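You operate a simulated robot arm through the tools that you are given. There is no shell and no other tool. Be economical: measure what you need, move in short steps, check, and stop when the job is done.

You run a simulated two-armed robot. Do the job below in one go: nothing can be reset, and whatever is moved stays where it is left.

TASK
Take the step gauge and put it on the front of the spill pallet. Then fetch the orange rag and set it in the red tray. Then open the drainer lid. Keep to this order.

Only the result counts: the job must be done as asked and must still hold three seconds after the hand-in. Knocking over, shifting, dropping, spilling or breaking anything else fails it. Lids that push on must go on centred and level and be pressed home; caps that screw on are set level and turned clockwise until they are tight.

THE ROBOT
Two 7-joint arms with two-finger parallel grippers on one trunk, on a base that drives. Base frame: it is fixed to the floor where the robot stands at the start and does not move with it; the origin is under the middle of the robot, x ahead of it, y to its left, z up. Lengths are in mm, angles in degrees, forces in N, time in s.
The left shoulder is at the start at [62, 196, 1129], the right one opposite. With the tool pointing down near the work surface each hand reaches from about 300 to 720 mm from the robot's upright axis, wherever it stands, measured 20 degrees to its own side. Places, roughly: drainer lid [5400, 3300, 1000]; front of the spill pallet (64x15 cm) [-1900, 300, 120]; orange rag [-3750, -4750, 750]; red tray [-750, -1500, 1000]. Payload 1.57 kg a hand.
Tool frame (each hand has its own): the origin (TCP) lies between the finger pads and is the grasp point; the fingertips stand 30 mm ahead of it; z points along the fingers, y is the line along which they close. Largest opening 110 mm; finger width 24, thickness 12; the body of the gripper, 48 by 112 mm, starts 78 mm behind the TCP.
Orientation is that of the tool frame in the base frame, as [roll, pitch, yaw] about the fixed x, y, z axes, in that order (R = Rz(yaw) Ry(pitch) Rx(roll)). With the fingers straight down and closing along the base's y, the tool's x points along the base's -x, its y along +y and its z along -z.

THE INTERFACE
- The arms move only by the tool arm_command. It takes "left_steps", "right_steps" or both (then of equal length, played together; a hand with none holds still); each is a list that holds one entry, the list of rows, each a list of 7 numbers: the shift along the base's x, y, z in mm, then the turn, a rotation vector about the base's x, y, z in degrees, then the opening in per cent of the stroke, from 0 (shut) to 100 (fully open). In form: [[[tx, ty, tz, ax, ay, az, jaw], ...]]. A call has 1 to 20 rows; each row shifts and turns the commanded pose from where the row before left it. A row lasts 0.2 s, in which the tool goes at most 50 mm and 8.6 degrees; a call with a longer step from one row to the next is refused whole, and so is a gripper value outside its range. Where a pose cannot be reached the arm comes as near as it can. A force on the tool above 40 N (or 10 N above the force at the start of the call, whichever is more), or a blocked arm, ends the call early, and 0.2 s more pass. The fingers move at their own pace (about 72 mm/s each) and stop on an object; they squeeze with about 24 N. The grip force told is the motor's: it shows also when the fingers shut on nothing. Time passes only in rows, and 0.2 s behind the last, so rows that do not move let the fingers close. The reply holds the time, the measured pose of the TCP, the force on the tool along the base axes, the opening and the grip force, in the units named above and with some noise, with the torque about the TCP (base axes, N m) and any sound that the robot's microphone picked up, and new pictures: "views" is both (left out), scene, wrist or none (wrist: the cameras of the hands that moved).
- Cameras (640 x 400 px; columns grow to the right, rows downward): "scene" is now at [104.8, -25.9, 1701.9]; the picture's right is [-0.25, -0.97, -0.00], its down [-0.78, 0.20, -0.59] and it looks along [0.58, -0.15, -0.80] (base axes); focal length 262 px, centre (320, 200). "left" rides on the left gripper at [70, -16, -141] in its tool frame; the picture's right is [0.23, 0.97, 0.00], its down [-0.85, 0.20, -0.48] and it looks along [-0.47, 0.11, 0.88] (tool axes); focal length 222 px, centre (320, 200). "right" rides on the right gripper at [70, 16, -141] in its tool frame; the picture's right is [-0.23, 0.97, 0.00], its down [-0.86, -0.20, -0.48] and it looks along [-0.47, -0.11, 0.88] (tool axes); focal length 222 px, centre (320, 200). There is no depth. A picture from a camera that has moved, and an enlarged one, comes with that camera's place and axes in the base frame and with its lens. The place of the scene camera against the robot may be out by one fixed shift of up to 12 mm in any direction.
- slide_trunk(by): slides the trunk up (or, below 0, down) by that many mm; the arms and the scene camera ride with it, the base frame stays. It gives what a move gives, with no picture.
- base_move(legs): drives the robot by 1 to 6 legs, each [ahead, left, turn to the left] in mm, mm and degrees, along the robot's own axes; the way and the turn of a leg run together, so that a leg with both is an arc; at most 1500 mm and 180 degrees a leg. The arms and the cameras ride along, it lands a little off, and it stops where it bumps. It gives what a move gives, and a new picture of the scene camera.
- pan_tilt(pan, tilt): turns the head with the scene camera to pan (to the left, within 86 degrees either way) and tilt (down, from -29 to 69), counted from straight ahead of the robot. It gives what a move gives, and a new picture of the scene camera.
- inspect(camera, box): a new picture of the part [left, top, right, bottom] of that camera's present view, enlarged. It takes no simulated time.
- hand_in(): hands the job in; it is judged then, once.

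Work in short steps. Places have to be worked out from the pictures, the camera data and where the tool is seen: move nearer, look again, correct. Check each grasp and each placing, and mend what went wrong. You have 165 turns and 260 pictures in all, those below and enlarged ones among them. Open the grippers and draw the arms clear of the work before you hand the job in, unless the task says otherwise; then end with one line.

The tools are called after "Emit:" as name(argument=value, ...) on one line, values as JSON. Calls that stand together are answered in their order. arm_command: Moves the arms, as the interface text tells. Its arguments: {"type":"object","properties":{"left_steps":{"type":"array","items":{"type":"array","items":{"type":"array","items":{"type":"number"}}}},"right_steps":{"type":"array","items":{"type":"array","items":{"type":"array","items":{"type":"number"}}}},"views":{"type":"string","enum":["both","scene","wrist","none"]}},"required":[]} The other tools are called the same way: slide_trunk (by) slides the trunk up or down; base_move (legs) drives the base; pan_tilt (pan, tilt) turns the head that bears the scene camera; inspect (camera, box) takes an enlarged picture of a part of a camera's view; hand_in () hands the job in.

At the start:

```text
clock: 0.0
left_ee_pos: [447.6, 38.9, 1155.3]
left_ee_rot: [179.9, -0.2, -180.0]
left_wrist_force: [-0.5, 0.3, 0.0]
left_torque: [0.02, 0.03, 0.01]
left_gripper_width: 109.8
left_gripper_force: 0.1
right_ee_pos: [355.3, -324.0, 1176.2]
right_ee_rot: [179.9, 0.1, -179.9]
right_wrist_force: [0.4, 0.4, 0.4]
right_torque: [0.0, 0.03, 0.03]
right_gripper_width: 110.0
right_gripper_force: 0.0
trunk travel left (down, up): [-725.0, 265.0]
robot x, y, heading: [-2.4, -2.5, -0.1]
head pan, tilt: [-14.7, 53.4]
```

scene: 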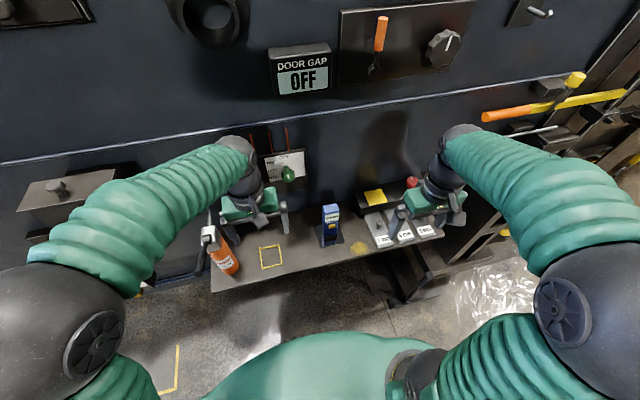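
right: 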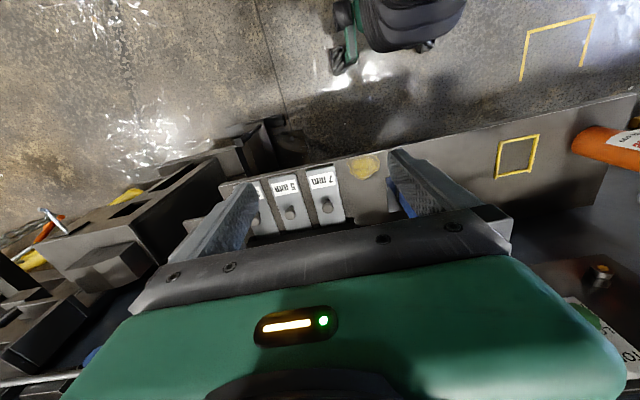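
left: 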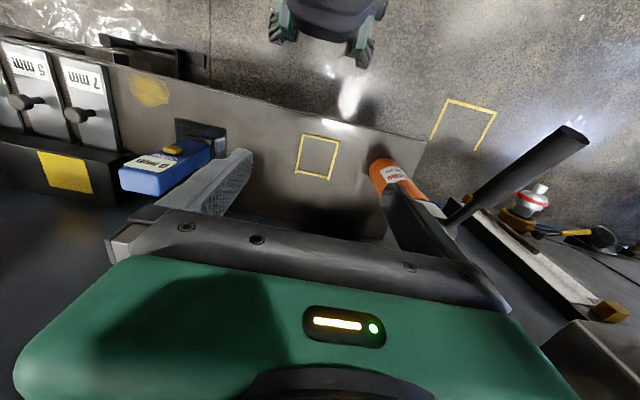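

The shelf ahead holds several things; I enlarge it to find the step gauge.

Emit:
inspect(camera="scene", box=[190, 120, 470, 295])

Emit:
inspect(camera="left", box=[0, 20, 260, 220])

Emit:
inspect(camera="right", box=[200, 130, 440, 280])

```text
2.29 times, centred on (330, 208) of scene
camera zoom: at [104.8, -25.9, 1701.9], right [-0.25, -0.97, 0.0], down [-0.78, 0.2, -0.59], along [0.58, -0.15, -0.8], focal length 599 px, centre (297, 183)
```

zoom: 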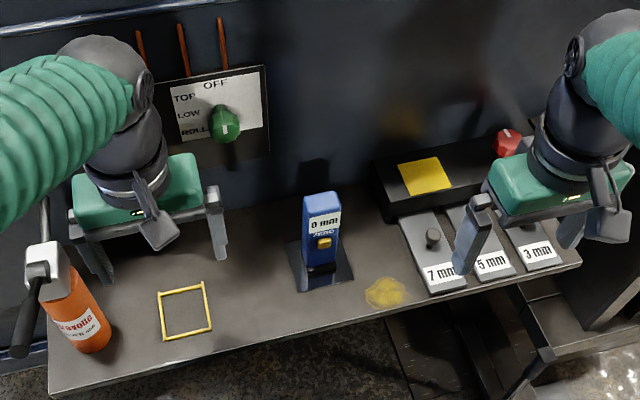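

```text
2.00 times, centred on (130, 120) of left
camera zoom: at [378.8, 23.0, 1297.9], right [-0.23, 0.97, 0.0], down [0.86, 0.2, 0.48], along [0.47, 0.11, -0.88], focal length 444 px, centre (700, 360)
```

zoom: 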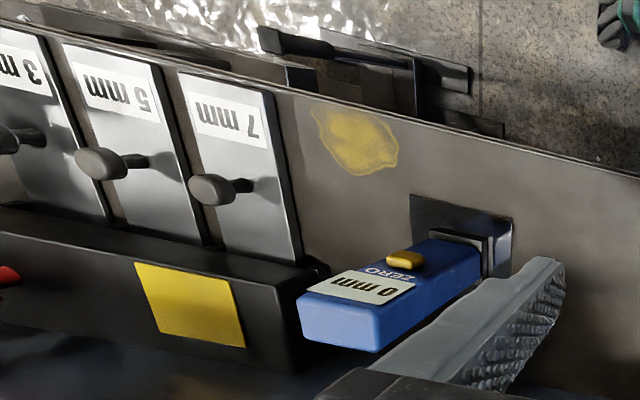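

```text
2.67 times, centred on (320, 205) of right
camera zoom: at [284.3, -307.0, 1317.8], right [0.23, 0.97, 0.0], down [0.86, -0.2, 0.48], along [0.47, -0.11, -0.88], focal length 592 px, centre (320, 187)
```

zoom: 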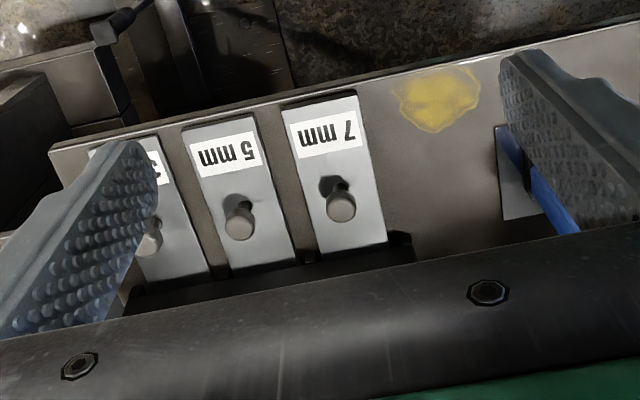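

The blue "0 mm" device on the shelf is a likely digital step gauge, but I look around for other candidates first.

Emit:
pan_tilt(pan=45, tilt=35)

Emit:
pan_tilt(pan=-50, tilt=35)

Emit:
pan_tilt(pan=0, tilt=10)

```text
clock: 1.3
left_ee_pos: [448.4, 39.7, 1155.6]
left_ee_rot: [179.9, 0.0, 180.0]
left_wrist_force: [0.0, 0.0, 0.8]
left_torque: [-0.02, -0.02, 0.03]
left_gripper_width: 109.9
left_gripper_force: 0.0
right_ee_pos: [354.2, -322.5, 1177.1]
right_ee_rot: [179.9, 0.0, 179.9]
right_wrist_force: [0.4, -0.6, 0.7]
right_torque: [-0.01, -0.01, 0.04]
right_gripper_width: 110.0
right_gripper_force: 0.0
trunk travel left (down, up): [-725.0, 265.0]
robot x, y, heading: [0.8, -4.8, -0.0]
head pan, tilt: [45.0, 35.0]
camera scene: at [95.9, 55.1, 1728.1], right [0.71, -0.71, 0.0], down [-0.41, -0.4, -0.82], along [0.58, 0.58, -0.57], focal length 262 px, centre (320, 200)
```

scene: 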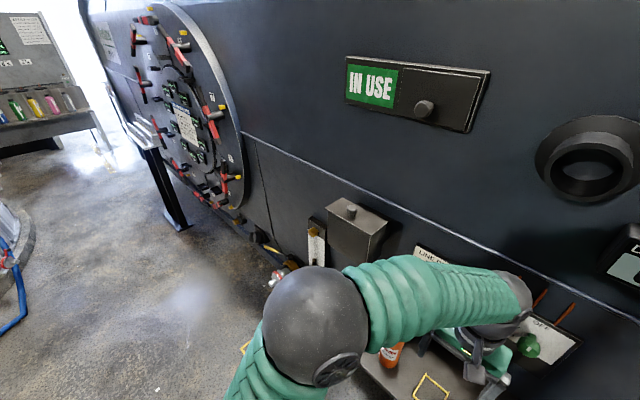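

```text
clock: 3.0
left_ee_pos: [448.3, 38.5, 1155.5]
left_ee_rot: [179.9, 0.1, -179.9]
left_wrist_force: [0.0, -0.8, 0.1]
left_torque: [0.02, 0.02, 0.01]
left_gripper_width: 109.9
left_gripper_force: 0.0
right_ee_pos: [353.6, -322.8, 1175.8]
right_ee_rot: [179.9, 0.0, -179.9]
right_wrist_force: [-0.2, 0.8, -0.6]
right_torque: [0.01, 0.03, 0.03]
right_gripper_width: 109.9
right_gripper_force: 0.1
trunk travel left (down, up): [-725.0, 265.0]
robot x, y, heading: [3.4, -0.5, -0.2]
head pan, tilt: [-50.0, 35.0]
camera scene: at [90.2, -74.7, 1728.1], right [-0.77, -0.64, 0.0], down [-0.37, 0.44, -0.82], along [0.53, -0.63, -0.57], focal length 262 px, centre (320, 200)
```

scene: 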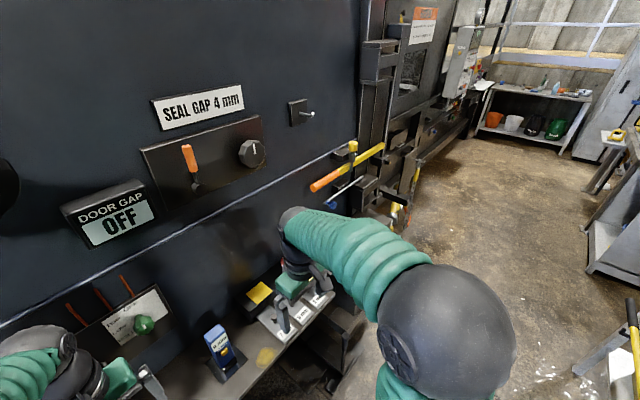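

```text
clock: 4.2
left_ee_pos: [447.7, 37.9, 1155.6]
left_ee_rot: [-180.0, 0.0, -180.0]
left_wrist_force: [0.7, 0.8, 0.9]
left_torque: [0.01, -0.01, -0.02]
left_gripper_width: 109.7
left_gripper_force: 0.0
right_ee_pos: [353.6, -323.7, 1177.3]
right_ee_rot: [179.9, 0.0, -180.0]
right_wrist_force: [0.9, 0.1, -0.2]
right_torque: [0.0, 0.01, 0.01]
right_gripper_width: 109.8
right_gripper_force: 0.1
trunk travel left (down, up): [-725.0, 265.0]
robot x, y, heading: [-0.3, 2.3, -0.1]
head pan, tilt: [0.0, 10.0]
camera scene: at [126.6, -7.2, 1768.2], right [0.0, -1.0, 0.0], down [-0.18, 0.0, -0.98], along [0.98, 0.0, -0.18], focal length 262 px, centre (320, 200)
```

scene: 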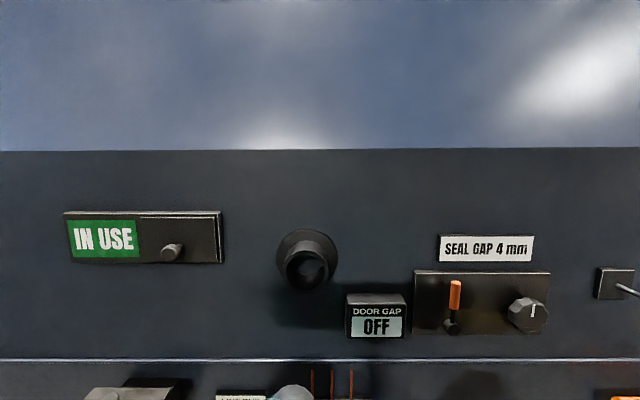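

Most likely the blue "0 mm/ZERO" gauge; estimated at about (585, -240, 700). I bring the right hand toward it and look closer.

Emit:
arm_command(right_steps=[[[25, 15, -40, 0, 0, 0, 100], [25, 15, -40, 0, 0, 0, 100], [20, 15, -40, 0, 0, 0, 100], [20, 10, -40, 0, 0, 0, 100], [0, 0, 0, 0, 0, 0, 100]]], views="wrist")

Emit:
pan_tilt(pan=-15, tilt=50)

```text
clock: 5.4
left_ee_pos: [447.8, 39.3, 1155.9]
left_ee_rot: [-180.0, 0.0, 180.0]
left_wrist_force: [-0.1, -0.1, 1.4]
left_torque: [0.01, -0.02, 0.02]
left_gripper_width: 109.9
left_gripper_force: 0.0
right_ee_pos: [444.2, -267.8, 1017.2]
right_ee_rot: [180.0, 0.1, -180.0]
right_wrist_force: [0.3, 0.6, 0.2]
right_torque: [-0.01, -0.02, 0.0]
right_gripper_width: 110.3
right_gripper_force: 0.1
trunk travel left (down, up): [-725.0, 265.0]
robot x, y, heading: [2.3, -3.0, -0.1]
head pan, tilt: [0.0, 10.0]
camera right: at [374.4, -251.6, 1157.8], right [0.23, 0.97, 0.0], down [0.85, -0.2, 0.48], along [0.47, -0.11, -0.88], focal length 222 px, centre (320, 200)
```

right: 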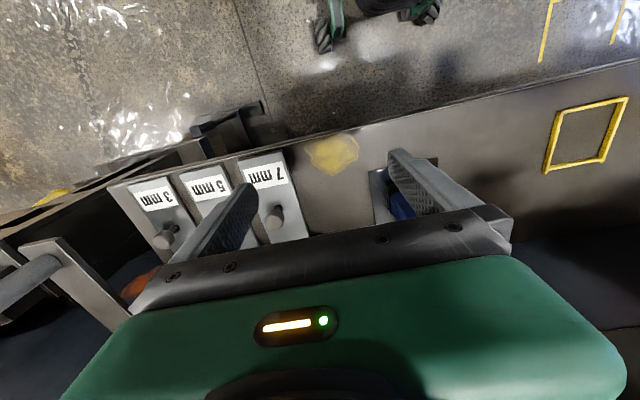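

```text
clock: 6.5
left_ee_pos: [448.1, 39.4, 1156.3]
left_ee_rot: [-180.0, 0.1, 180.0]
left_wrist_force: [0.5, -0.3, 0.3]
left_torque: [0.04, -0.01, -0.01]
left_gripper_width: 110.2
left_gripper_force: 0.0
right_ee_pos: [445.4, -267.1, 1017.2]
right_ee_rot: [179.9, 0.1, 180.0]
right_wrist_force: [0.0, -0.1, -0.3]
right_torque: [0.02, 0.02, -0.02]
right_gripper_width: 109.8
right_gripper_force: 0.2
trunk travel left (down, up): [-725.0, 265.0]
robot x, y, heading: [-0.1, -0.2, 0.3]
head pan, tilt: [-15.0, 50.0]
camera scene: at [109.3, -26.9, 1706.3], right [-0.26, -0.97, 0.0], down [-0.74, 0.2, -0.64], along [0.62, -0.17, -0.77], focal length 262 px, centre (320, 200)
```

scene: 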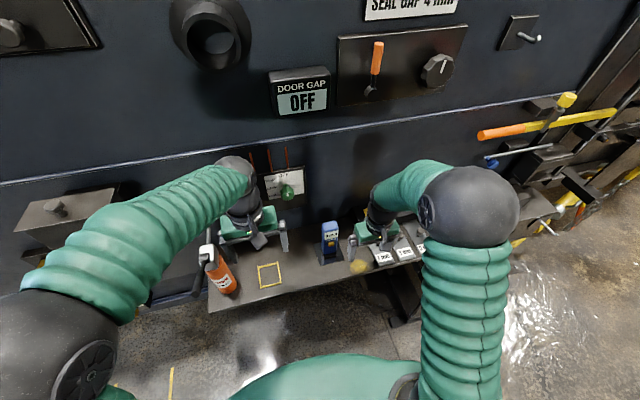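

I zoom on the gauge in the scene and wrist views to triangulate it.

Emit:
inspect(camera="scene", box=[280, 200, 440, 300])

Emit:
inspect(camera="left", box=[80, 90, 240, 190])

```text
4.00 times, centred on (360, 250) of scene
camera zoom: at [109.3, -26.9, 1706.3], right [-0.26, -0.97, 0.0], down [-0.74, 0.2, -0.64], along [0.62, -0.17, -0.77], focal length 1048 px, centre (160, 0)
```

zoom: 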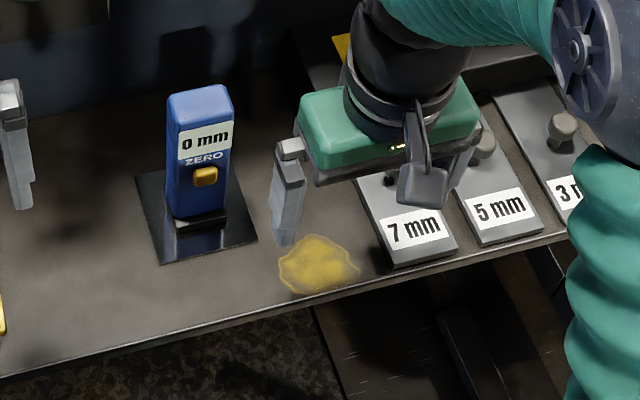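

```text
4.00 times, centred on (160, 140) of left
camera zoom: at [378.5, 23.1, 1298.0], right [-0.23, 0.97, 0.0], down [0.86, 0.2, 0.48], along [0.47, 0.11, -0.88], focal length 888 px, centre (960, 440)
```

zoom: 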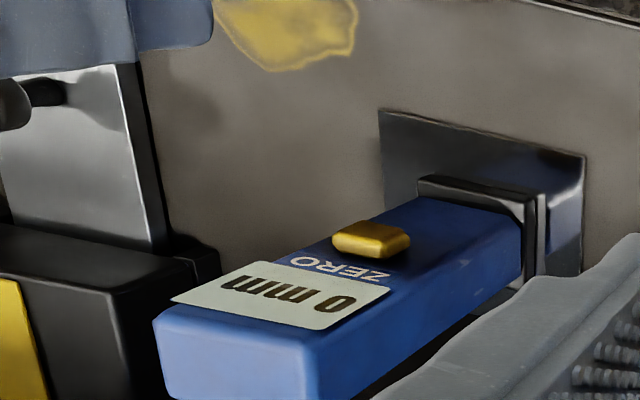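

Triangulation puts the gauge body at x≈530–560, y≈-150…-198, z 888–1033. I raise the right hand, pull the left one aside, and go over the gauge.

Emit:
arm_command(right_steps=[[[0, 0, 40, 0, 0, 0, 100], [0, 0, 40, 0, 0, 0, 100], [0, 0, 40, 0, 0, 0, 100], [20, 30, 10, 0, 0, 0, 100], [20, 30, 0, 0, 0, 0, 100], [20, 33, 0, 0, 0, 0, 100], [0, 0, 0, 0, 0, 0, 100]]], left_steps=[[[-20, 30, 0, 0, 0, 0, 100], [-20, 30, 0, 0, 0, 0, 100], [-20, 30, 0, 0, 0, 0, 100], [-20, 30, 0, 0, 0, 0, 100], [-20, 30, 0, 0, 0, 0, 100], [0, 0, 0, 0, 0, 0, 100], [0, 0, 0, 0, 0, 0, 100]]])

```text
clock: 8.1
left_ee_pos: [347.8, 187.1, 1154.6]
left_ee_rot: [-180.0, 0.0, 180.0]
left_wrist_force: [-0.5, -0.1, -0.1]
left_torque: [0.02, -0.01, -0.02]
left_gripper_width: 109.9
left_gripper_force: 0.1
right_ee_pos: [504.4, -173.7, 1148.8]
right_ee_rot: [180.0, 0.0, -179.9]
right_wrist_force: [0.5, 0.1, -0.1]
right_torque: [0.02, -0.01, 0.0]
right_gripper_width: 110.2
right_gripper_force: 0.2
trunk travel left (down, up): [-725.0, 265.0]
robot x, y, heading: [3.8, 1.7, -0.0]
head pan, tilt: [-15.0, 50.0]
camera scene: at [108.4, -25.5, 1706.3], right [-0.26, -0.97, 0.0], down [-0.74, 0.2, -0.64], along [0.62, -0.17, -0.77], focal length 262 px, centre (320, 200)
camera right: at [433.4, -158.2, 1288.9], right [0.23, 0.97, 0.0], down [0.86, -0.2, 0.48], along [0.47, -0.11, -0.88], focal length 222 px, centre (320, 200)
camera left: at [277.7, 171.0, 1297.3], right [-0.23, 0.97, 0.0], down [0.86, 0.2, 0.48], along [0.47, 0.11, -0.88], focal length 222 px, centre (320, 200)
```

scene: 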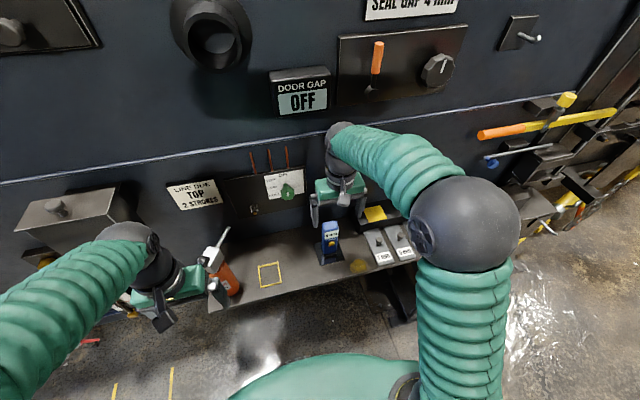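
right: 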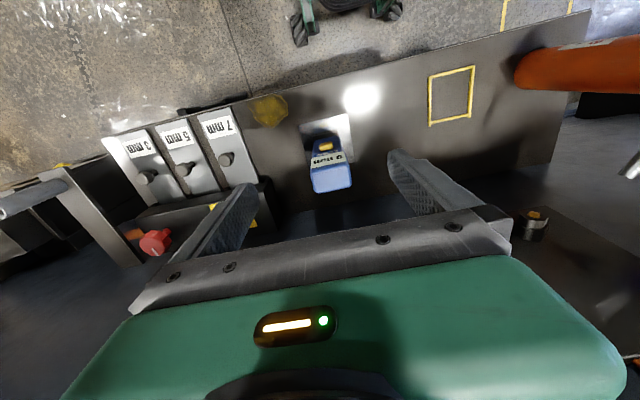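
left: 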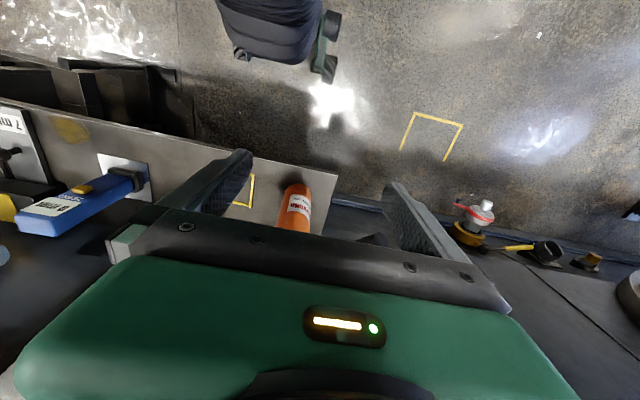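

Wrist view puts the gauge top at (545, -170), agreeing. I enlarge it to read its yaw and foot.

Emit:
inspect(camera="right", box=[260, 90, 420, 210])

Emit:
inspect(camera="scene", box=[290, 180, 430, 290])

```text
3.33 times, centred on (340, 150) of right
camera zoom: at [433.4, -158.2, 1288.9], right [0.23, 0.97, 0.0], down [0.86, -0.2, 0.48], along [0.47, -0.11, -0.88], focal length 740 px, centre (253, 367)
```

zoom: 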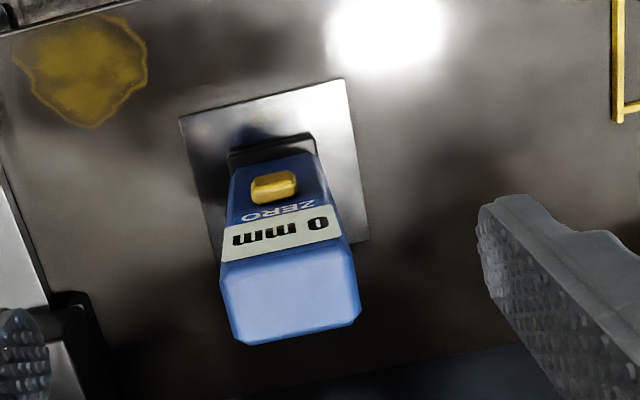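

```text
3.64 times, centred on (360, 235) of scene
camera zoom: at [108.4, -25.5, 1706.3], right [-0.26, -0.97, 0.0], down [-0.74, 0.2, -0.64], along [0.62, -0.17, -0.77], focal length 953 px, centre (174, 73)
```

zoom: 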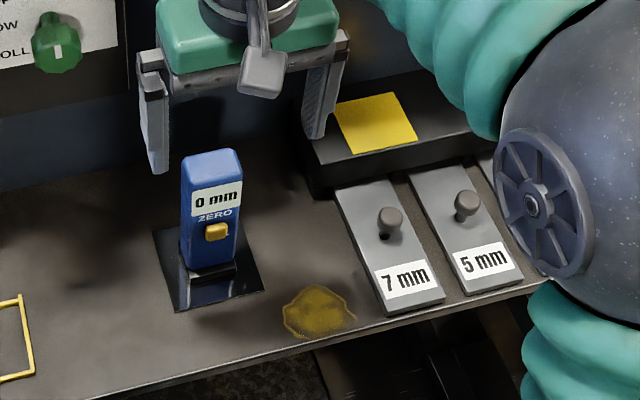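

Gauge centre ≈ (543, -169), about 48 mm wide along y, yaw near 0. I line up and descend to TCP z≈985, then close.

Emit:
arm_command(right_steps=[[[20, 3, 0, 0, 0, 0, 100], [19, 2, 0, 0, 0, 0, 100], [0, 0, -35, 0, 0, 0, 100], [0, 0, -30, 0, 0, 0, 100], [0, 0, -20, 0, 0, 0, 100], [0, 0, 0, 0, 0, 0, 100]]])

```text
clock: 9.4
left_ee_pos: [346.4, 185.6, 1154.2]
left_ee_rot: [-179.9, 0.0, -179.9]
left_wrist_force: [0.1, -0.4, 0.5]
left_torque: [0.03, -0.01, -0.02]
left_gripper_width: 109.9
left_gripper_force: 0.1
right_ee_pos: [541.5, -168.9, 1062.1]
right_ee_rot: [179.9, 0.0, -179.9]
right_wrist_force: [-0.1, 0.0, 0.3]
right_torque: [-0.02, 0.0, -0.03]
right_gripper_width: 110.0
right_gripper_force: 0.0
trunk travel left (down, up): [-725.0, 265.0]
robot x, y, heading: [-0.5, 2.6, -0.1]
head pan, tilt: [-15.0, 50.0]
camera scene: at [107.6, -25.4, 1706.4], right [-0.26, -0.97, 0.0], down [-0.74, 0.2, -0.64], along [0.62, -0.17, -0.77], focal length 262 px, centre (320, 200)
camera right: at [472.0, -153.1, 1203.0], right [0.23, 0.97, 0.0], down [0.85, -0.2, 0.48], along [0.47, -0.11, -0.88], focal length 222 px, centre (320, 200)
```

scene: 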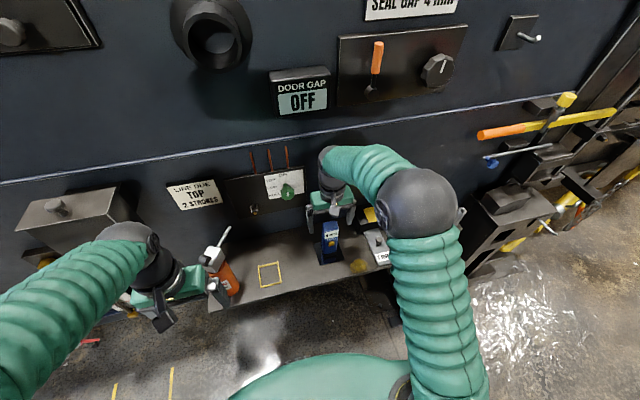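
right: 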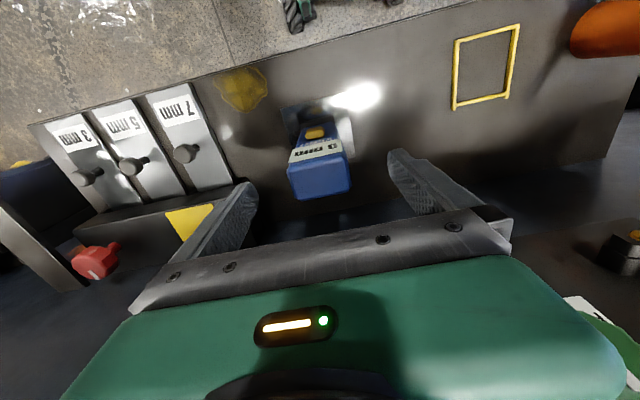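

Still aligned (top seen at (544, -170)). I descend 77 mm and close.

Emit:
arm_command(right_steps=[[[1, 0, -25, 0, 0, 0, 100], [0, 0, -25, 0, 0, 0, 100], [0, 0, -20, 0, 0, 0, 100], [0, 0, -7, 0, 0, 0, 100], [0, 0, 0, 0, 0, 0, 40], [0, 0, 0, 0, 0, 0, 0], [0, 0, 0, 0, 0, 0, 0], [0, 0, 0, 0, 0, 0, 0]]])

```text
clock: 11.2
left_ee_pos: [348.5, 186.6, 1154.7]
left_ee_rot: [180.0, 0.0, 180.0]
left_wrist_force: [0.1, -0.1, 0.2]
left_torque: [0.03, 0.03, 0.03]
left_gripper_width: 109.9
left_gripper_force: 0.1
right_ee_pos: [543.4, -169.8, 986.2]
right_ee_rot: [-180.0, -0.1, -179.9]
right_wrist_force: [-0.8, 1.0, 0.2]
right_torque: [0.02, 0.0, -0.01]
right_gripper_width: 47.7
right_gripper_force: 24.2
trunk travel left (down, up): [-725.0, 265.0]
robot x, y, heading: [-2.1, -0.6, -0.1]
head pan, tilt: [-15.0, 50.0]
camera scene: at [108.3, -25.2, 1706.3], right [-0.26, -0.97, 0.0], down [-0.74, 0.2, -0.64], along [0.62, -0.17, -0.77], focal length 262 px, centre (320, 200)
camera right: at [473.3, -153.0, 1126.6], right [0.23, 0.97, 0.0], down [0.86, -0.2, 0.48], along [0.47, -0.11, -0.88], focal length 222 px, centre (320, 200)
```

scene: 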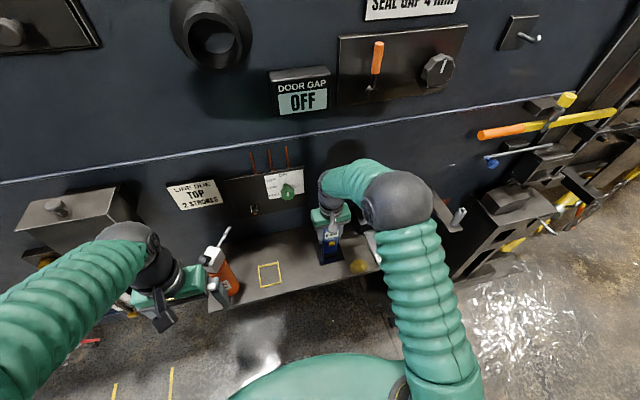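
right: 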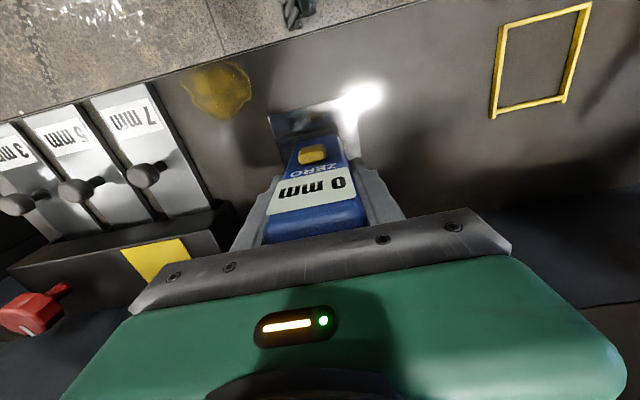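

Gripped at 47.7 mm. I lift straight up a little and see what comes along.

Emit:
arm_command(right_steps=[[[0, 0, 15, 0, 0, 0, 0], [0, 0, 25, 0, 0, 0, 0], [0, 0, 30, 0, 0, 0, 0], [0, 0, 0, 0, 0, 0, 0]]])

Emit:
inspect(camera="scene", box=[260, 180, 420, 290])

```text
clock: 12.2
left_ee_pos: [347.7, 186.1, 1154.6]
left_ee_rot: [179.9, -0.1, -180.0]
left_wrist_force: [-0.1, 1.2, 1.2]
left_torque: [-0.01, 0.01, 0.0]
left_gripper_width: 110.0
left_gripper_force: 0.0
right_ee_pos: [543.9, -169.2, 1056.3]
right_ee_rot: [-180.0, -0.1, -180.0]
right_wrist_force: [1.0, -0.8, -2.9]
right_torque: [0.01, -0.03, -0.02]
right_gripper_width: 48.0
right_gripper_force: 24.0
trunk travel left (down, up): [-725.0, 265.0]
robot x, y, heading: [5.0, 2.5, 0.1]
head pan, tilt: [-15.0, 50.0]
camera scene: at [109.6, -25.6, 1706.2], right [-0.26, -0.97, 0.0], down [-0.74, 0.2, -0.64], along [0.62, -0.17, -0.77], focal length 262 px, centre (320, 200)
camera right: at [474.8, -153.5, 1196.0], right [0.23, 0.97, 0.0], down [0.86, -0.2, 0.48], along [0.47, -0.11, -0.88], focal length 222 px, centre (320, 200)
```

scene: 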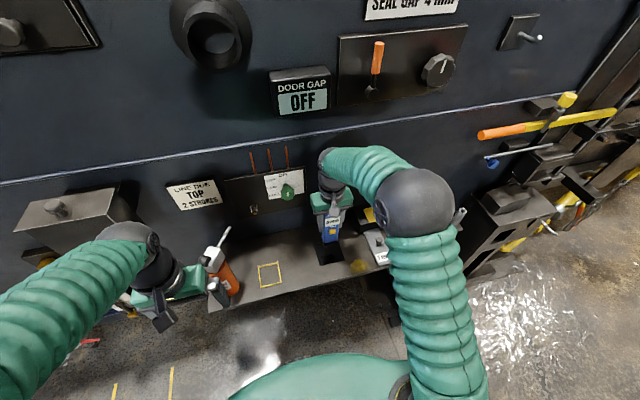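
right: 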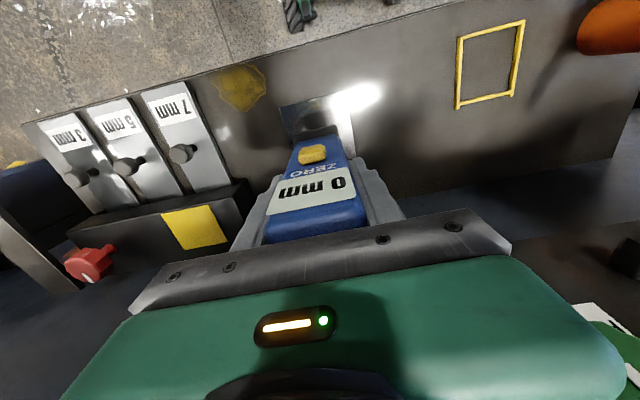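

```text
3.64 times, centred on (340, 235) of scene
camera zoom: at [109.6, -25.6, 1706.2], right [-0.26, -0.97, 0.0], down [-0.74, 0.2, -0.64], along [0.62, -0.17, -0.77], focal length 953 px, centre (247, 73)
```

zoom: 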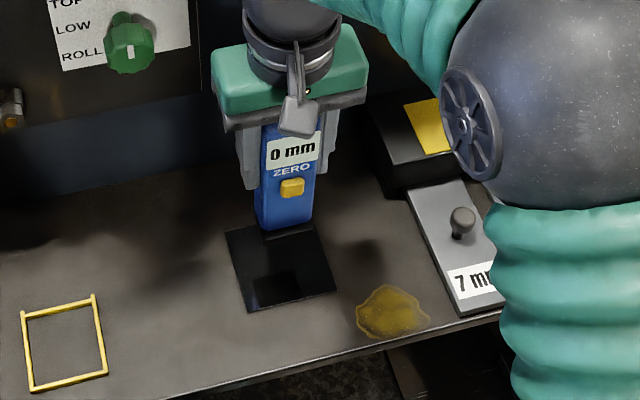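

The gauge lifted freely while the plate stayed. I raise and draw both hands in, then look around for the way.

Emit:
arm_command(right_steps=[[[0, 0, 40, 0, 0, 0, 0], [0, 0, 40, 0, 0, 0, 0], [-30, -10, 0, 0, 0, 0, 0], [-40, -10, 0, 0, 0, 0, 0], [-40, -10, 0, 0, 0, 0, 0], [-40, -10, 0, 0, 0, 0, 0], [-20, -10, 0, 0, 0, 0, 0], [0, 0, 0, 0, 0, 0, 0]]], views="none")

Emit:
base_move(legs=[[-400, 0, 0]])

Emit:
pan_tilt(pan=86, tilt=25)

Emit:
pan_tilt(pan=-86, tilt=25)

```text
clock: 14.1
left_ee_pos: [349.0, 185.5, 1155.1]
left_ee_rot: [179.9, -0.2, -179.9]
left_wrist_force: [1.1, -0.2, 0.1]
left_torque: [0.01, 0.0, -0.03]
left_gripper_width: 110.3
left_gripper_force: 0.0
right_ee_pos: [374.3, -220.4, 1134.7]
right_ee_rot: [180.0, -0.2, 179.9]
right_wrist_force: [-0.5, -0.4, -2.0]
right_torque: [0.01, -0.01, 0.01]
right_gripper_width: 47.8
right_gripper_force: 24.0
trunk travel left (down, up): [-725.0, 265.0]
robot x, y, heading: [-2.8, -0.6, 0.1]
head pan, tilt: [-15.0, 50.0]
```

```text
clock: 16.6
left_ee_pos: [-14.3, 174.9, 1158.2]
left_ee_rot: [179.4, -0.1, 179.9]
left_wrist_force: [0.0, -2.0, 0.9]
left_torque: [0.14, 0.01, 0.02]
left_gripper_width: 109.9
left_gripper_force: 0.1
right_ee_pos: [12.5, -232.4, 1134.9]
right_ee_rot: [179.4, -0.1, 179.9]
right_wrist_force: [-1.1, -1.3, -2.4]
right_torque: [0.08, -0.04, -0.01]
right_gripper_width: 47.8
right_gripper_force: 24.3
trunk travel left (down, up): [-725.0, 265.0]
robot x, y, heading: [-363.3, -1.0, -0.3]
head pan, tilt: [-15.0, 50.0]
camera scene: at [-249.7, -40.3, 1711.6], right [-0.26, -0.97, -0.01], down [-0.74, 0.2, -0.64], along [0.62, -0.16, -0.77], focal length 262 px, centre (320, 200)
```

scene: 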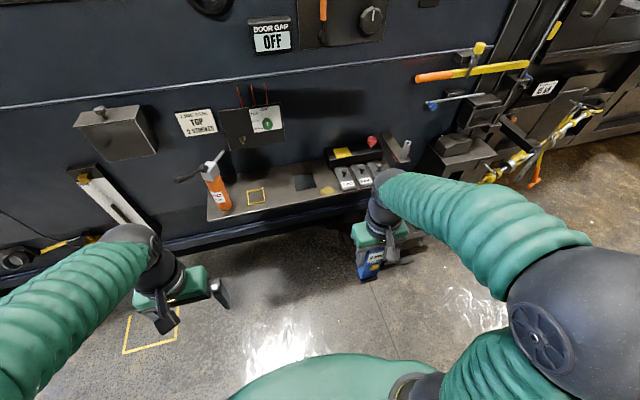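

```text
clock: 18.3
left_ee_pos: [-14.3, 182.2, 1155.1]
left_ee_rot: [179.7, 0.1, 179.9]
left_wrist_force: [0.1, 0.2, -0.1]
left_torque: [0.01, 0.01, 0.02]
left_gripper_width: 110.0
left_gripper_force: 0.1
right_ee_pos: [12.9, -223.2, 1133.8]
right_ee_rot: [179.9, 0.2, 179.9]
right_wrist_force: [0.6, 0.2, -2.8]
right_torque: [-0.01, -0.01, 0.0]
right_gripper_width: 48.0
right_gripper_force: 24.0
trunk travel left (down, up): [-725.0, 265.0]
robot x, y, heading: [-361.6, -4.5, -0.1]
head pan, tilt: [85.9, 25.0]
camera scene: at [-315.8, 83.2, 1746.1], right [1.0, -0.07, 0.0], down [-0.03, -0.42, -0.91], along [0.06, 0.9, -0.42], focal length 262 px, centre (320, 200)
```

scene: 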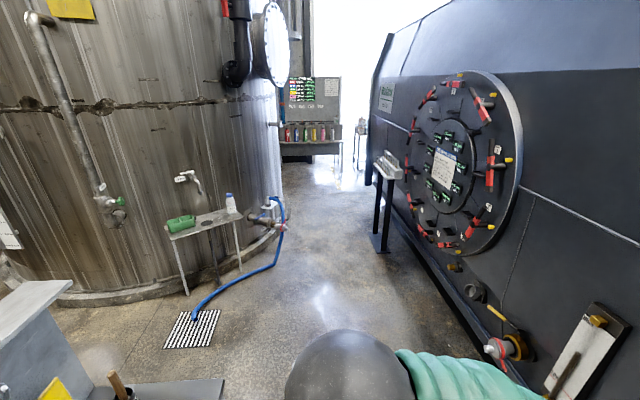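

```text
clock: 20.9
left_ee_pos: [-12.5, 182.9, 1154.6]
left_ee_rot: [179.9, 0.1, 179.9]
left_wrist_force: [0.7, 0.3, -0.5]
left_torque: [-0.02, -0.01, -0.03]
left_gripper_width: 109.8
left_gripper_force: 0.1
right_ee_pos: [11.7, -224.1, 1134.3]
right_ee_rot: [179.9, 0.2, 179.9]
right_wrist_force: [-0.5, 0.5, -2.0]
right_torque: [-0.02, -0.05, 0.0]
right_gripper_width: 47.9
right_gripper_force: 24.4
trunk travel left (down, up): [-725.0, 265.0]
robot x, y, heading: [-356.3, -1.3, 0.1]
head pan, tilt: [-85.9, 25.0]
camera scene: at [-314.8, -99.8, 1745.9], right [-1.0, -0.07, 0.0], down [-0.03, 0.42, -0.91], along [0.06, -0.9, -0.42], focal length 262 px, centre (320, 200)
```

scene: 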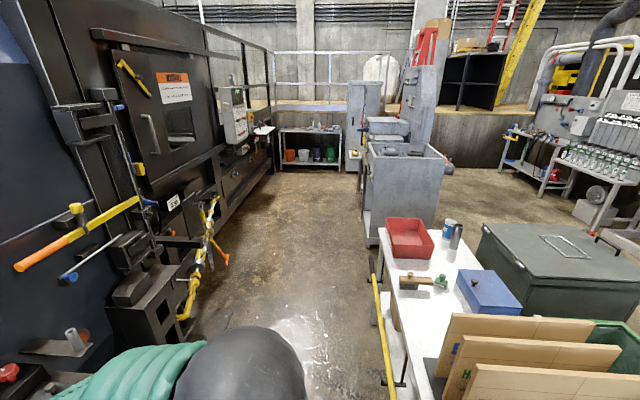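

Red tray is on the bench behind to the right. I turn left on the spot to see the pallet side.

Emit:
base_move(legs=[[0, 0, 90]])

Emit:
pan_tilt(pan=75, tilt=30)

```text
clock: 22.9
left_ee_pos: [-79.8, 322.9, 1150.7]
left_ee_rot: [-179.0, 0.6, -153.6]
left_wrist_force: [1.0, -1.1, 0.4]
left_torque: [0.06, 0.03, 0.0]
left_gripper_width: 110.1
left_gripper_force: 0.1
right_ee_pos: [124.9, -29.3, 1138.7]
right_ee_rot: [-178.8, 0.6, -153.7]
right_wrist_force: [0.0, -1.3, -2.6]
right_torque: [0.05, -0.02, -0.01]
right_gripper_width: 47.8
right_gripper_force: 23.8
trunk travel left (down, up): [-725.0, 265.0]
robot x, y, heading: [-289.5, -10.1, 26.3]
head pan, tilt: [-85.9, 25.0]
stopped in leg 1: the robot was blocked; the commanded pose is now the measured one
camera scene: at [-207.2, -99.2, 1743.5], right [-0.86, -0.51, 0.0], down [-0.22, 0.37, -0.9], along [0.46, -0.78, -0.43], focal length 262 px, centre (320, 200)
```

scene: 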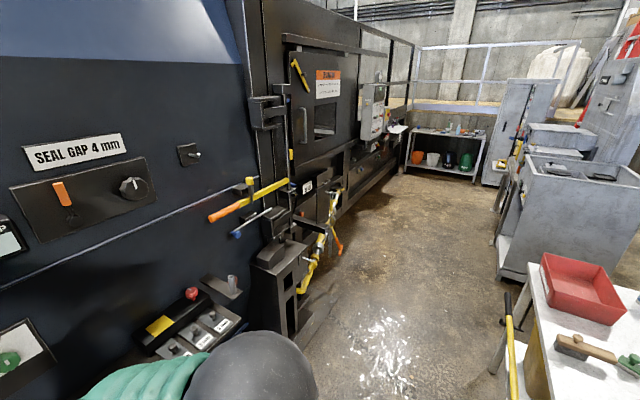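

```text
clock: 25.4
left_ee_pos: [-80.8, 325.6, 1150.5]
left_ee_rot: [-178.8, 0.5, -153.6]
left_wrist_force: [-0.4, -0.6, 0.9]
left_torque: [0.02, -0.02, -0.02]
left_gripper_width: 110.1
left_gripper_force: 0.2
right_ee_pos: [123.3, -26.5, 1139.4]
right_ee_rot: [-178.7, 0.5, -153.7]
right_wrist_force: [-0.5, 0.5, -2.3]
right_torque: [-0.03, -0.05, -0.03]
right_gripper_width: 48.1
right_gripper_force: 23.7
trunk travel left (down, up): [-725.0, 265.0]
robot x, y, heading: [-292.8, -14.4, 26.3]
head pan, tilt: [75.0, 30.0]
camera scene: at [-272.1, 72.3, 1737.5], right [0.98, 0.2, 0.0], down [0.09, -0.48, -0.87], along [-0.17, 0.85, -0.49], focal length 262 px, centre (320, 200)
```

scene: 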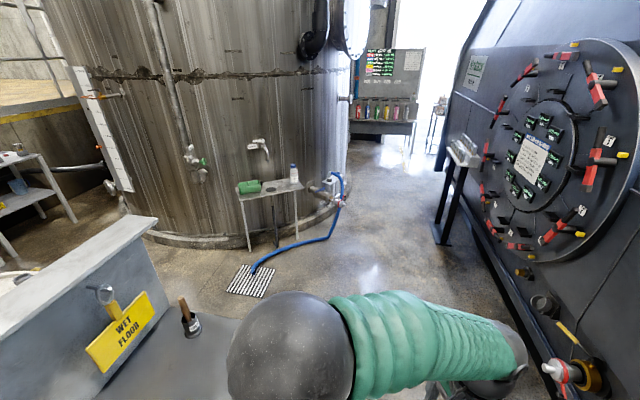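

The turn was blocked, likely the base's rear against the bench behind. I look at the surroundings close by before moving away.

Emit:
pan_tilt(pan=86, tilt=65)

Emit:
pan_tilt(pan=-86, tilt=65)

```text
clock: 26.4
left_ee_pos: [-82.0, 325.5, 1151.2]
left_ee_rot: [-178.9, 0.5, -153.6]
left_wrist_force: [-0.8, 0.4, -1.0]
left_torque: [-0.01, 0.02, 0.02]
left_gripper_width: 110.0
left_gripper_force: 0.1
right_ee_pos: [123.1, -27.0, 1139.4]
right_ee_rot: [-178.7, 0.5, -153.6]
right_wrist_force: [0.0, -0.4, -2.0]
right_torque: [0.0, 0.01, 0.0]
right_gripper_width: 47.9
right_gripper_force: 23.9
trunk travel left (down, up): [-725.0, 265.0]
robot x, y, heading: [-291.0, -13.3, 26.3]
head pan, tilt: [85.9, 65.0]
camera scene: at [-277.6, 39.9, 1689.7], right [0.92, 0.38, 0.0], down [0.34, -0.83, -0.43], along [-0.17, 0.4, -0.9], focal length 262 px, centre (320, 200)
```

scene: 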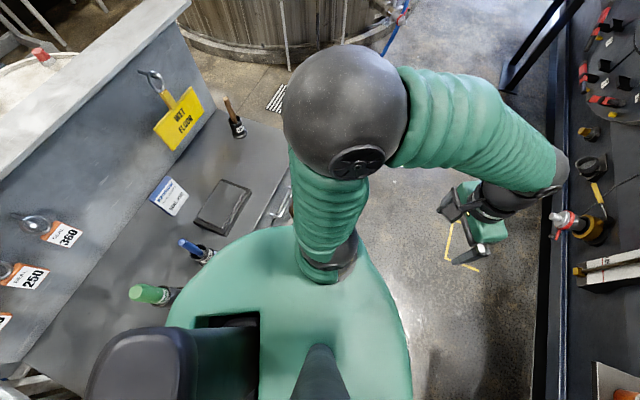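

```text
clock: 29.0
left_ee_pos: [-81.9, 326.1, 1151.5]
left_ee_rot: [-178.8, 0.6, -153.6]
left_wrist_force: [-0.2, 0.5, -0.6]
left_torque: [0.0, 0.02, 0.0]
left_gripper_width: 110.0
left_gripper_force: 0.1
right_ee_pos: [123.5, -27.6, 1140.0]
right_ee_rot: [-178.7, 0.5, -153.8]
right_wrist_force: [0.2, -0.4, -2.6]
right_torque: [0.02, 0.0, 0.02]
right_gripper_width: 48.1
right_gripper_force: 24.4
trunk travel left (down, up): [-725.0, 265.0]
robot x, y, heading: [-289.7, -11.9, 26.4]
head pan, tilt: [-85.9, 65.0]
camera scene: at [-223.7, -68.5, 1688.7], right [-0.86, -0.51, 0.0], down [-0.46, 0.78, -0.42], along [0.21, -0.36, -0.91], focal length 262 px, centre (320, 200)
```

scene: 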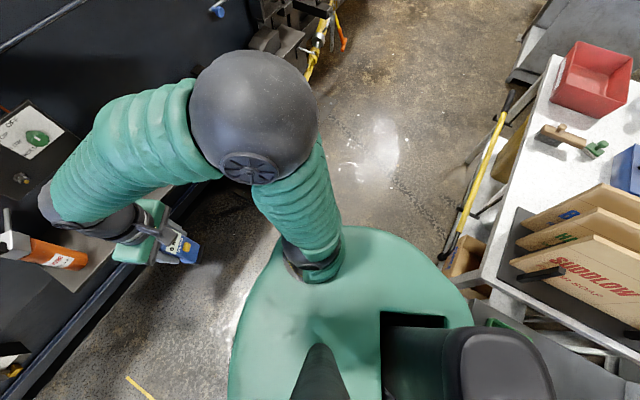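

The bench is right behind the base. I shift ahead into the aisle (world +x ≈ 140), then turn on.

Emit:
base_move(legs=[[125, -62, 0], [0, 0, 30]])

```text
clock: 31.8
left_ee_pos: [-147.2, 389.1, 1148.7]
left_ee_rot: [-178.6, 0.4, -123.2]
left_wrist_force: [-0.6, -0.4, 0.2]
left_torque: [0.0, -0.01, 0.0]
left_gripper_width: 109.8
left_gripper_force: 0.1
right_ee_pos: [207.9, 186.3, 1140.3]
right_ee_rot: [-178.5, 0.5, -123.2]
right_wrist_force: [0.0, 0.7, -2.4]
right_torque: [0.0, -0.02, 0.02]
right_gripper_width: 47.8
right_gripper_force: 24.4
trunk travel left (down, up): [-725.0, 265.0]
robot x, y, heading: [-152.8, -13.6, 56.8]
head pan, tilt: [-85.9, 65.0]
camera scene: at [-83.7, -17.7, 1688.4], right [-0.49, -0.87, 0.0], down [-0.79, 0.44, -0.42], along [0.37, -0.21, -0.91], focal length 262 px, centre (320, 200)
```

scene: 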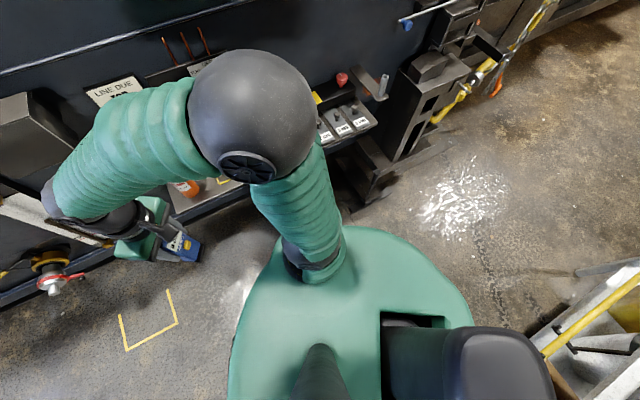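

Clear now; I turn on to about 92° and look ahead.

Emit:
base_move(legs=[[0, 0, 35]])

Emit:
pan_tilt(pan=40, tilt=30)

```text
clock: 33.9
left_ee_pos: [-376.0, 317.7, 1149.4]
left_ee_rot: [-178.6, 0.5, -87.9]
left_wrist_force: [0.8, -0.5, 0.7]
left_torque: [0.0, -0.03, 0.02]
left_gripper_width: 109.9
left_gripper_force: 0.0
right_ee_pos: [28.0, 358.1, 1138.0]
right_ee_rot: [-178.7, 0.6, -88.1]
right_wrist_force: [0.8, 0.6, -2.7]
right_torque: [0.05, 0.01, 0.01]
right_gripper_width: 48.0
right_gripper_force: 24.0
trunk travel left (down, up): [-725.0, 265.0]
robot x, y, heading: [-152.8, -10.8, 92.0]
head pan, tilt: [-85.9, 65.0]
camera scene: at [-92.1, 19.8, 1688.3], right [0.1, -0.99, 0.0], down [-0.9, -0.1, -0.42], along [0.42, 0.04, -0.91], focal length 262 px, centre (320, 200)
```

scene: 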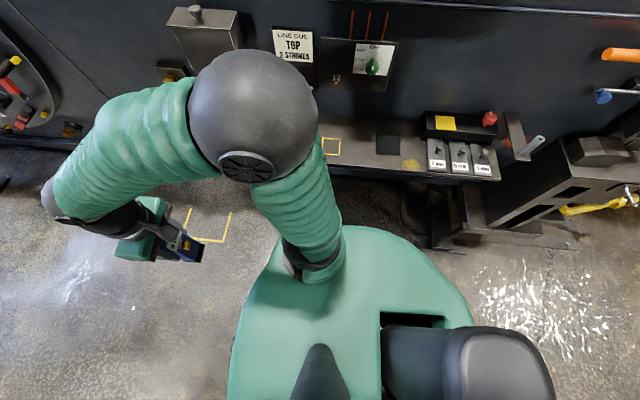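

```text
clock: 36.0
left_ee_pos: [-376.4, 318.1, 1150.1]
left_ee_rot: [-178.6, 0.5, -88.1]
left_wrist_force: [0.1, -0.2, -0.2]
left_torque: [0.01, -0.05, 0.0]
left_gripper_width: 109.7
left_gripper_force: 0.1
right_ee_pos: [29.2, 357.3, 1139.4]
right_ee_rot: [-178.6, 0.4, -88.1]
right_wrist_force: [0.8, -0.1, -2.9]
right_torque: [0.02, 0.02, -0.04]
right_gripper_width: 47.7
right_gripper_force: 23.9
trunk travel left (down, up): [-725.0, 265.0]
robot x, y, heading: [-153.5, -10.1, 91.8]
head pan, tilt: [40.0, 30.0]
camera scene: at [-213.9, 81.3, 1735.9], right [0.74, 0.67, 0.0], down [0.33, -0.37, -0.87], along [-0.58, 0.64, -0.5], focal length 262 px, centre (320, 200)
```

scene: 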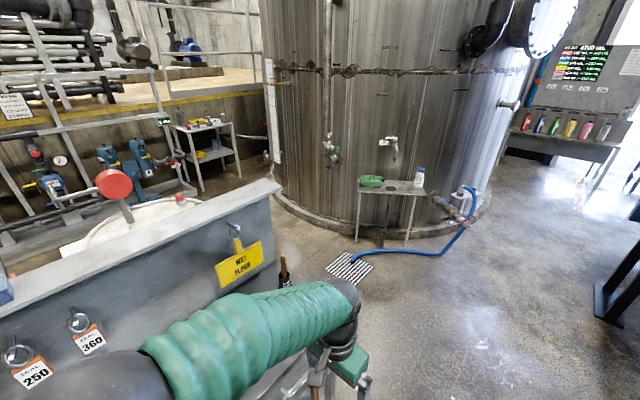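

The way to the pallet leads around the bench's end. I check the left side clearance near the bench before driving on.

Emit:
pan_tilt(pan=80, tilt=60)

Emit:
pan_tilt(pan=0, tilt=40)

```text
clock: 37.0
left_ee_pos: [-376.9, 317.8, 1150.1]
left_ee_rot: [-178.6, 0.5, -88.1]
left_wrist_force: [-0.2, 0.0, 0.4]
left_torque: [-0.02, -0.02, 0.04]
left_gripper_width: 109.9
left_gripper_force: 0.1
right_ee_pos: [28.2, 357.0, 1139.0]
right_ee_rot: [-178.6, 0.5, -88.0]
right_wrist_force: [-0.4, 0.0, -3.1]
right_torque: [0.0, -0.01, 0.01]
right_gripper_width: 47.7
right_gripper_force: 23.6
trunk travel left (down, up): [-725.0, 265.0]
robot x, y, heading: [-152.0, -11.5, 92.0]
head pan, tilt: [80.0, 60.0]
camera scene: at [-219.5, 23.3, 1693.9], right [0.14, 0.99, 0.0], down [0.86, -0.12, -0.5], along [-0.5, 0.07, -0.87], focal length 262 px, centre (320, 200)
```

scene: 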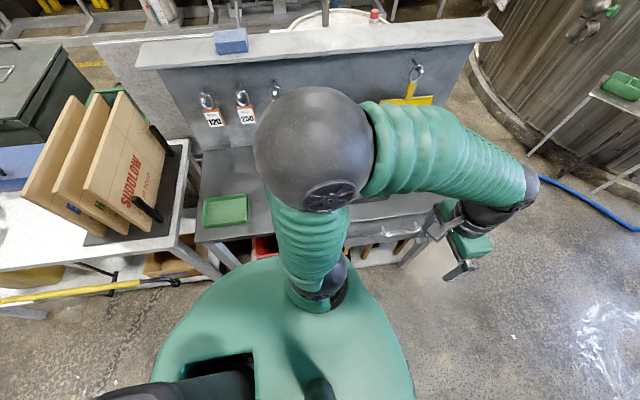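

```text
clock: 38.6
left_ee_pos: [-377.2, 317.2, 1150.1]
left_ee_rot: [-178.6, 0.5, -88.0]
left_wrist_force: [0.8, -0.2, -0.8]
left_torque: [0.03, 0.05, 0.01]
left_gripper_width: 110.1
left_gripper_force: 0.1
right_ee_pos: [29.1, 358.3, 1139.7]
right_ee_rot: [-178.6, 0.5, -88.1]
right_wrist_force: [-0.4, 0.3, -2.1]
right_torque: [0.03, -0.01, 0.01]
right_gripper_width: 48.1
right_gripper_force: 24.7
trunk travel left (down, up): [-725.0, 265.0]
robot x, y, heading: [-151.8, -15.1, 91.8]
head pan, tilt: [0.0, 40.0]
camera scene: at [-156.4, 98.9, 1720.5], right [1.0, 0.03, 0.0], down [0.02, -0.64, -0.77], along [-0.03, 0.76, -0.64], focal length 262 px, centre (320, 200)
```

scene: 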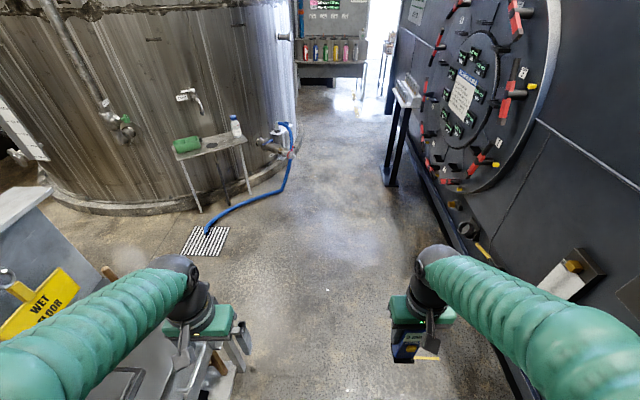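

Clear ahead. I drive 550 mm ahead and look left past the bench end.

Emit:
base_move(legs=[[550, 0, 0]])

Emit:
pan_tilt(pan=75, tilt=35)

```text
clock: 41.7
left_ee_pos: [-388.7, 855.7, 1150.0]
left_ee_rot: [-178.7, 0.4, -88.6]
left_wrist_force: [-0.4, 1.2, -0.2]
left_torque: [-0.04, 0.03, -0.03]
left_gripper_width: 109.9
left_gripper_force: 0.1
right_ee_pos: [17.6, 891.4, 1140.2]
right_ee_rot: [-178.7, 0.5, -88.6]
right_wrist_force: [0.9, -0.6, -2.2]
right_torque: [-0.02, -0.01, 0.0]
right_gripper_width: 47.9
right_gripper_force: 23.9
trunk travel left (down, up): [-725.0, 265.0]
robot x, y, heading: [-167.7, 521.2, 91.4]
head pan, tilt: [0.0, 40.0]
camera scene: at [-170.4, 633.5, 1720.7], right [1.0, 0.02, 0.0], down [0.01, -0.64, -0.77], along [-0.02, 0.77, -0.64], focal length 262 px, centre (320, 200)
```

scene: 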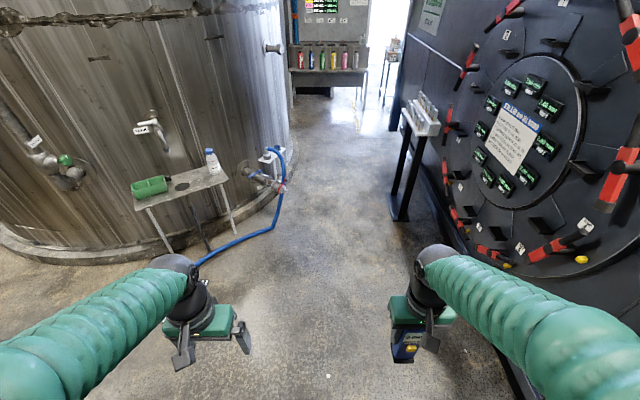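

```text
clock: 43.1
left_ee_pos: [-387.9, 858.4, 1149.1]
left_ee_rot: [-178.5, 0.4, -88.6]
left_wrist_force: [-0.6, -0.1, -0.6]
left_torque: [-0.01, 0.01, 0.01]
left_gripper_width: 109.9
left_gripper_force: 0.2
right_ee_pos: [18.6, 893.7, 1138.7]
right_ee_rot: [-178.7, 0.3, -88.7]
right_wrist_force: [-0.8, 0.0, -3.4]
right_torque: [0.01, -0.02, -0.01]
right_gripper_width: 47.5
right_gripper_force: 23.9
trunk travel left (down, up): [-725.0, 265.0]
robot x, y, heading: [-169.5, 524.0, 91.1]
head pan, tilt: [75.0, 35.0]
camera scene: at [-254.1, 572.6, 1728.1], right [0.24, 0.97, 0.0], down [0.56, -0.14, -0.82], along [-0.8, 0.19, -0.57], focal length 262 px, centre (320, 200)
```

scene: 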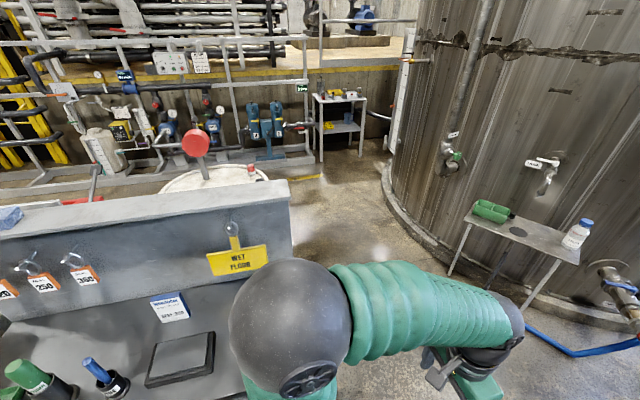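

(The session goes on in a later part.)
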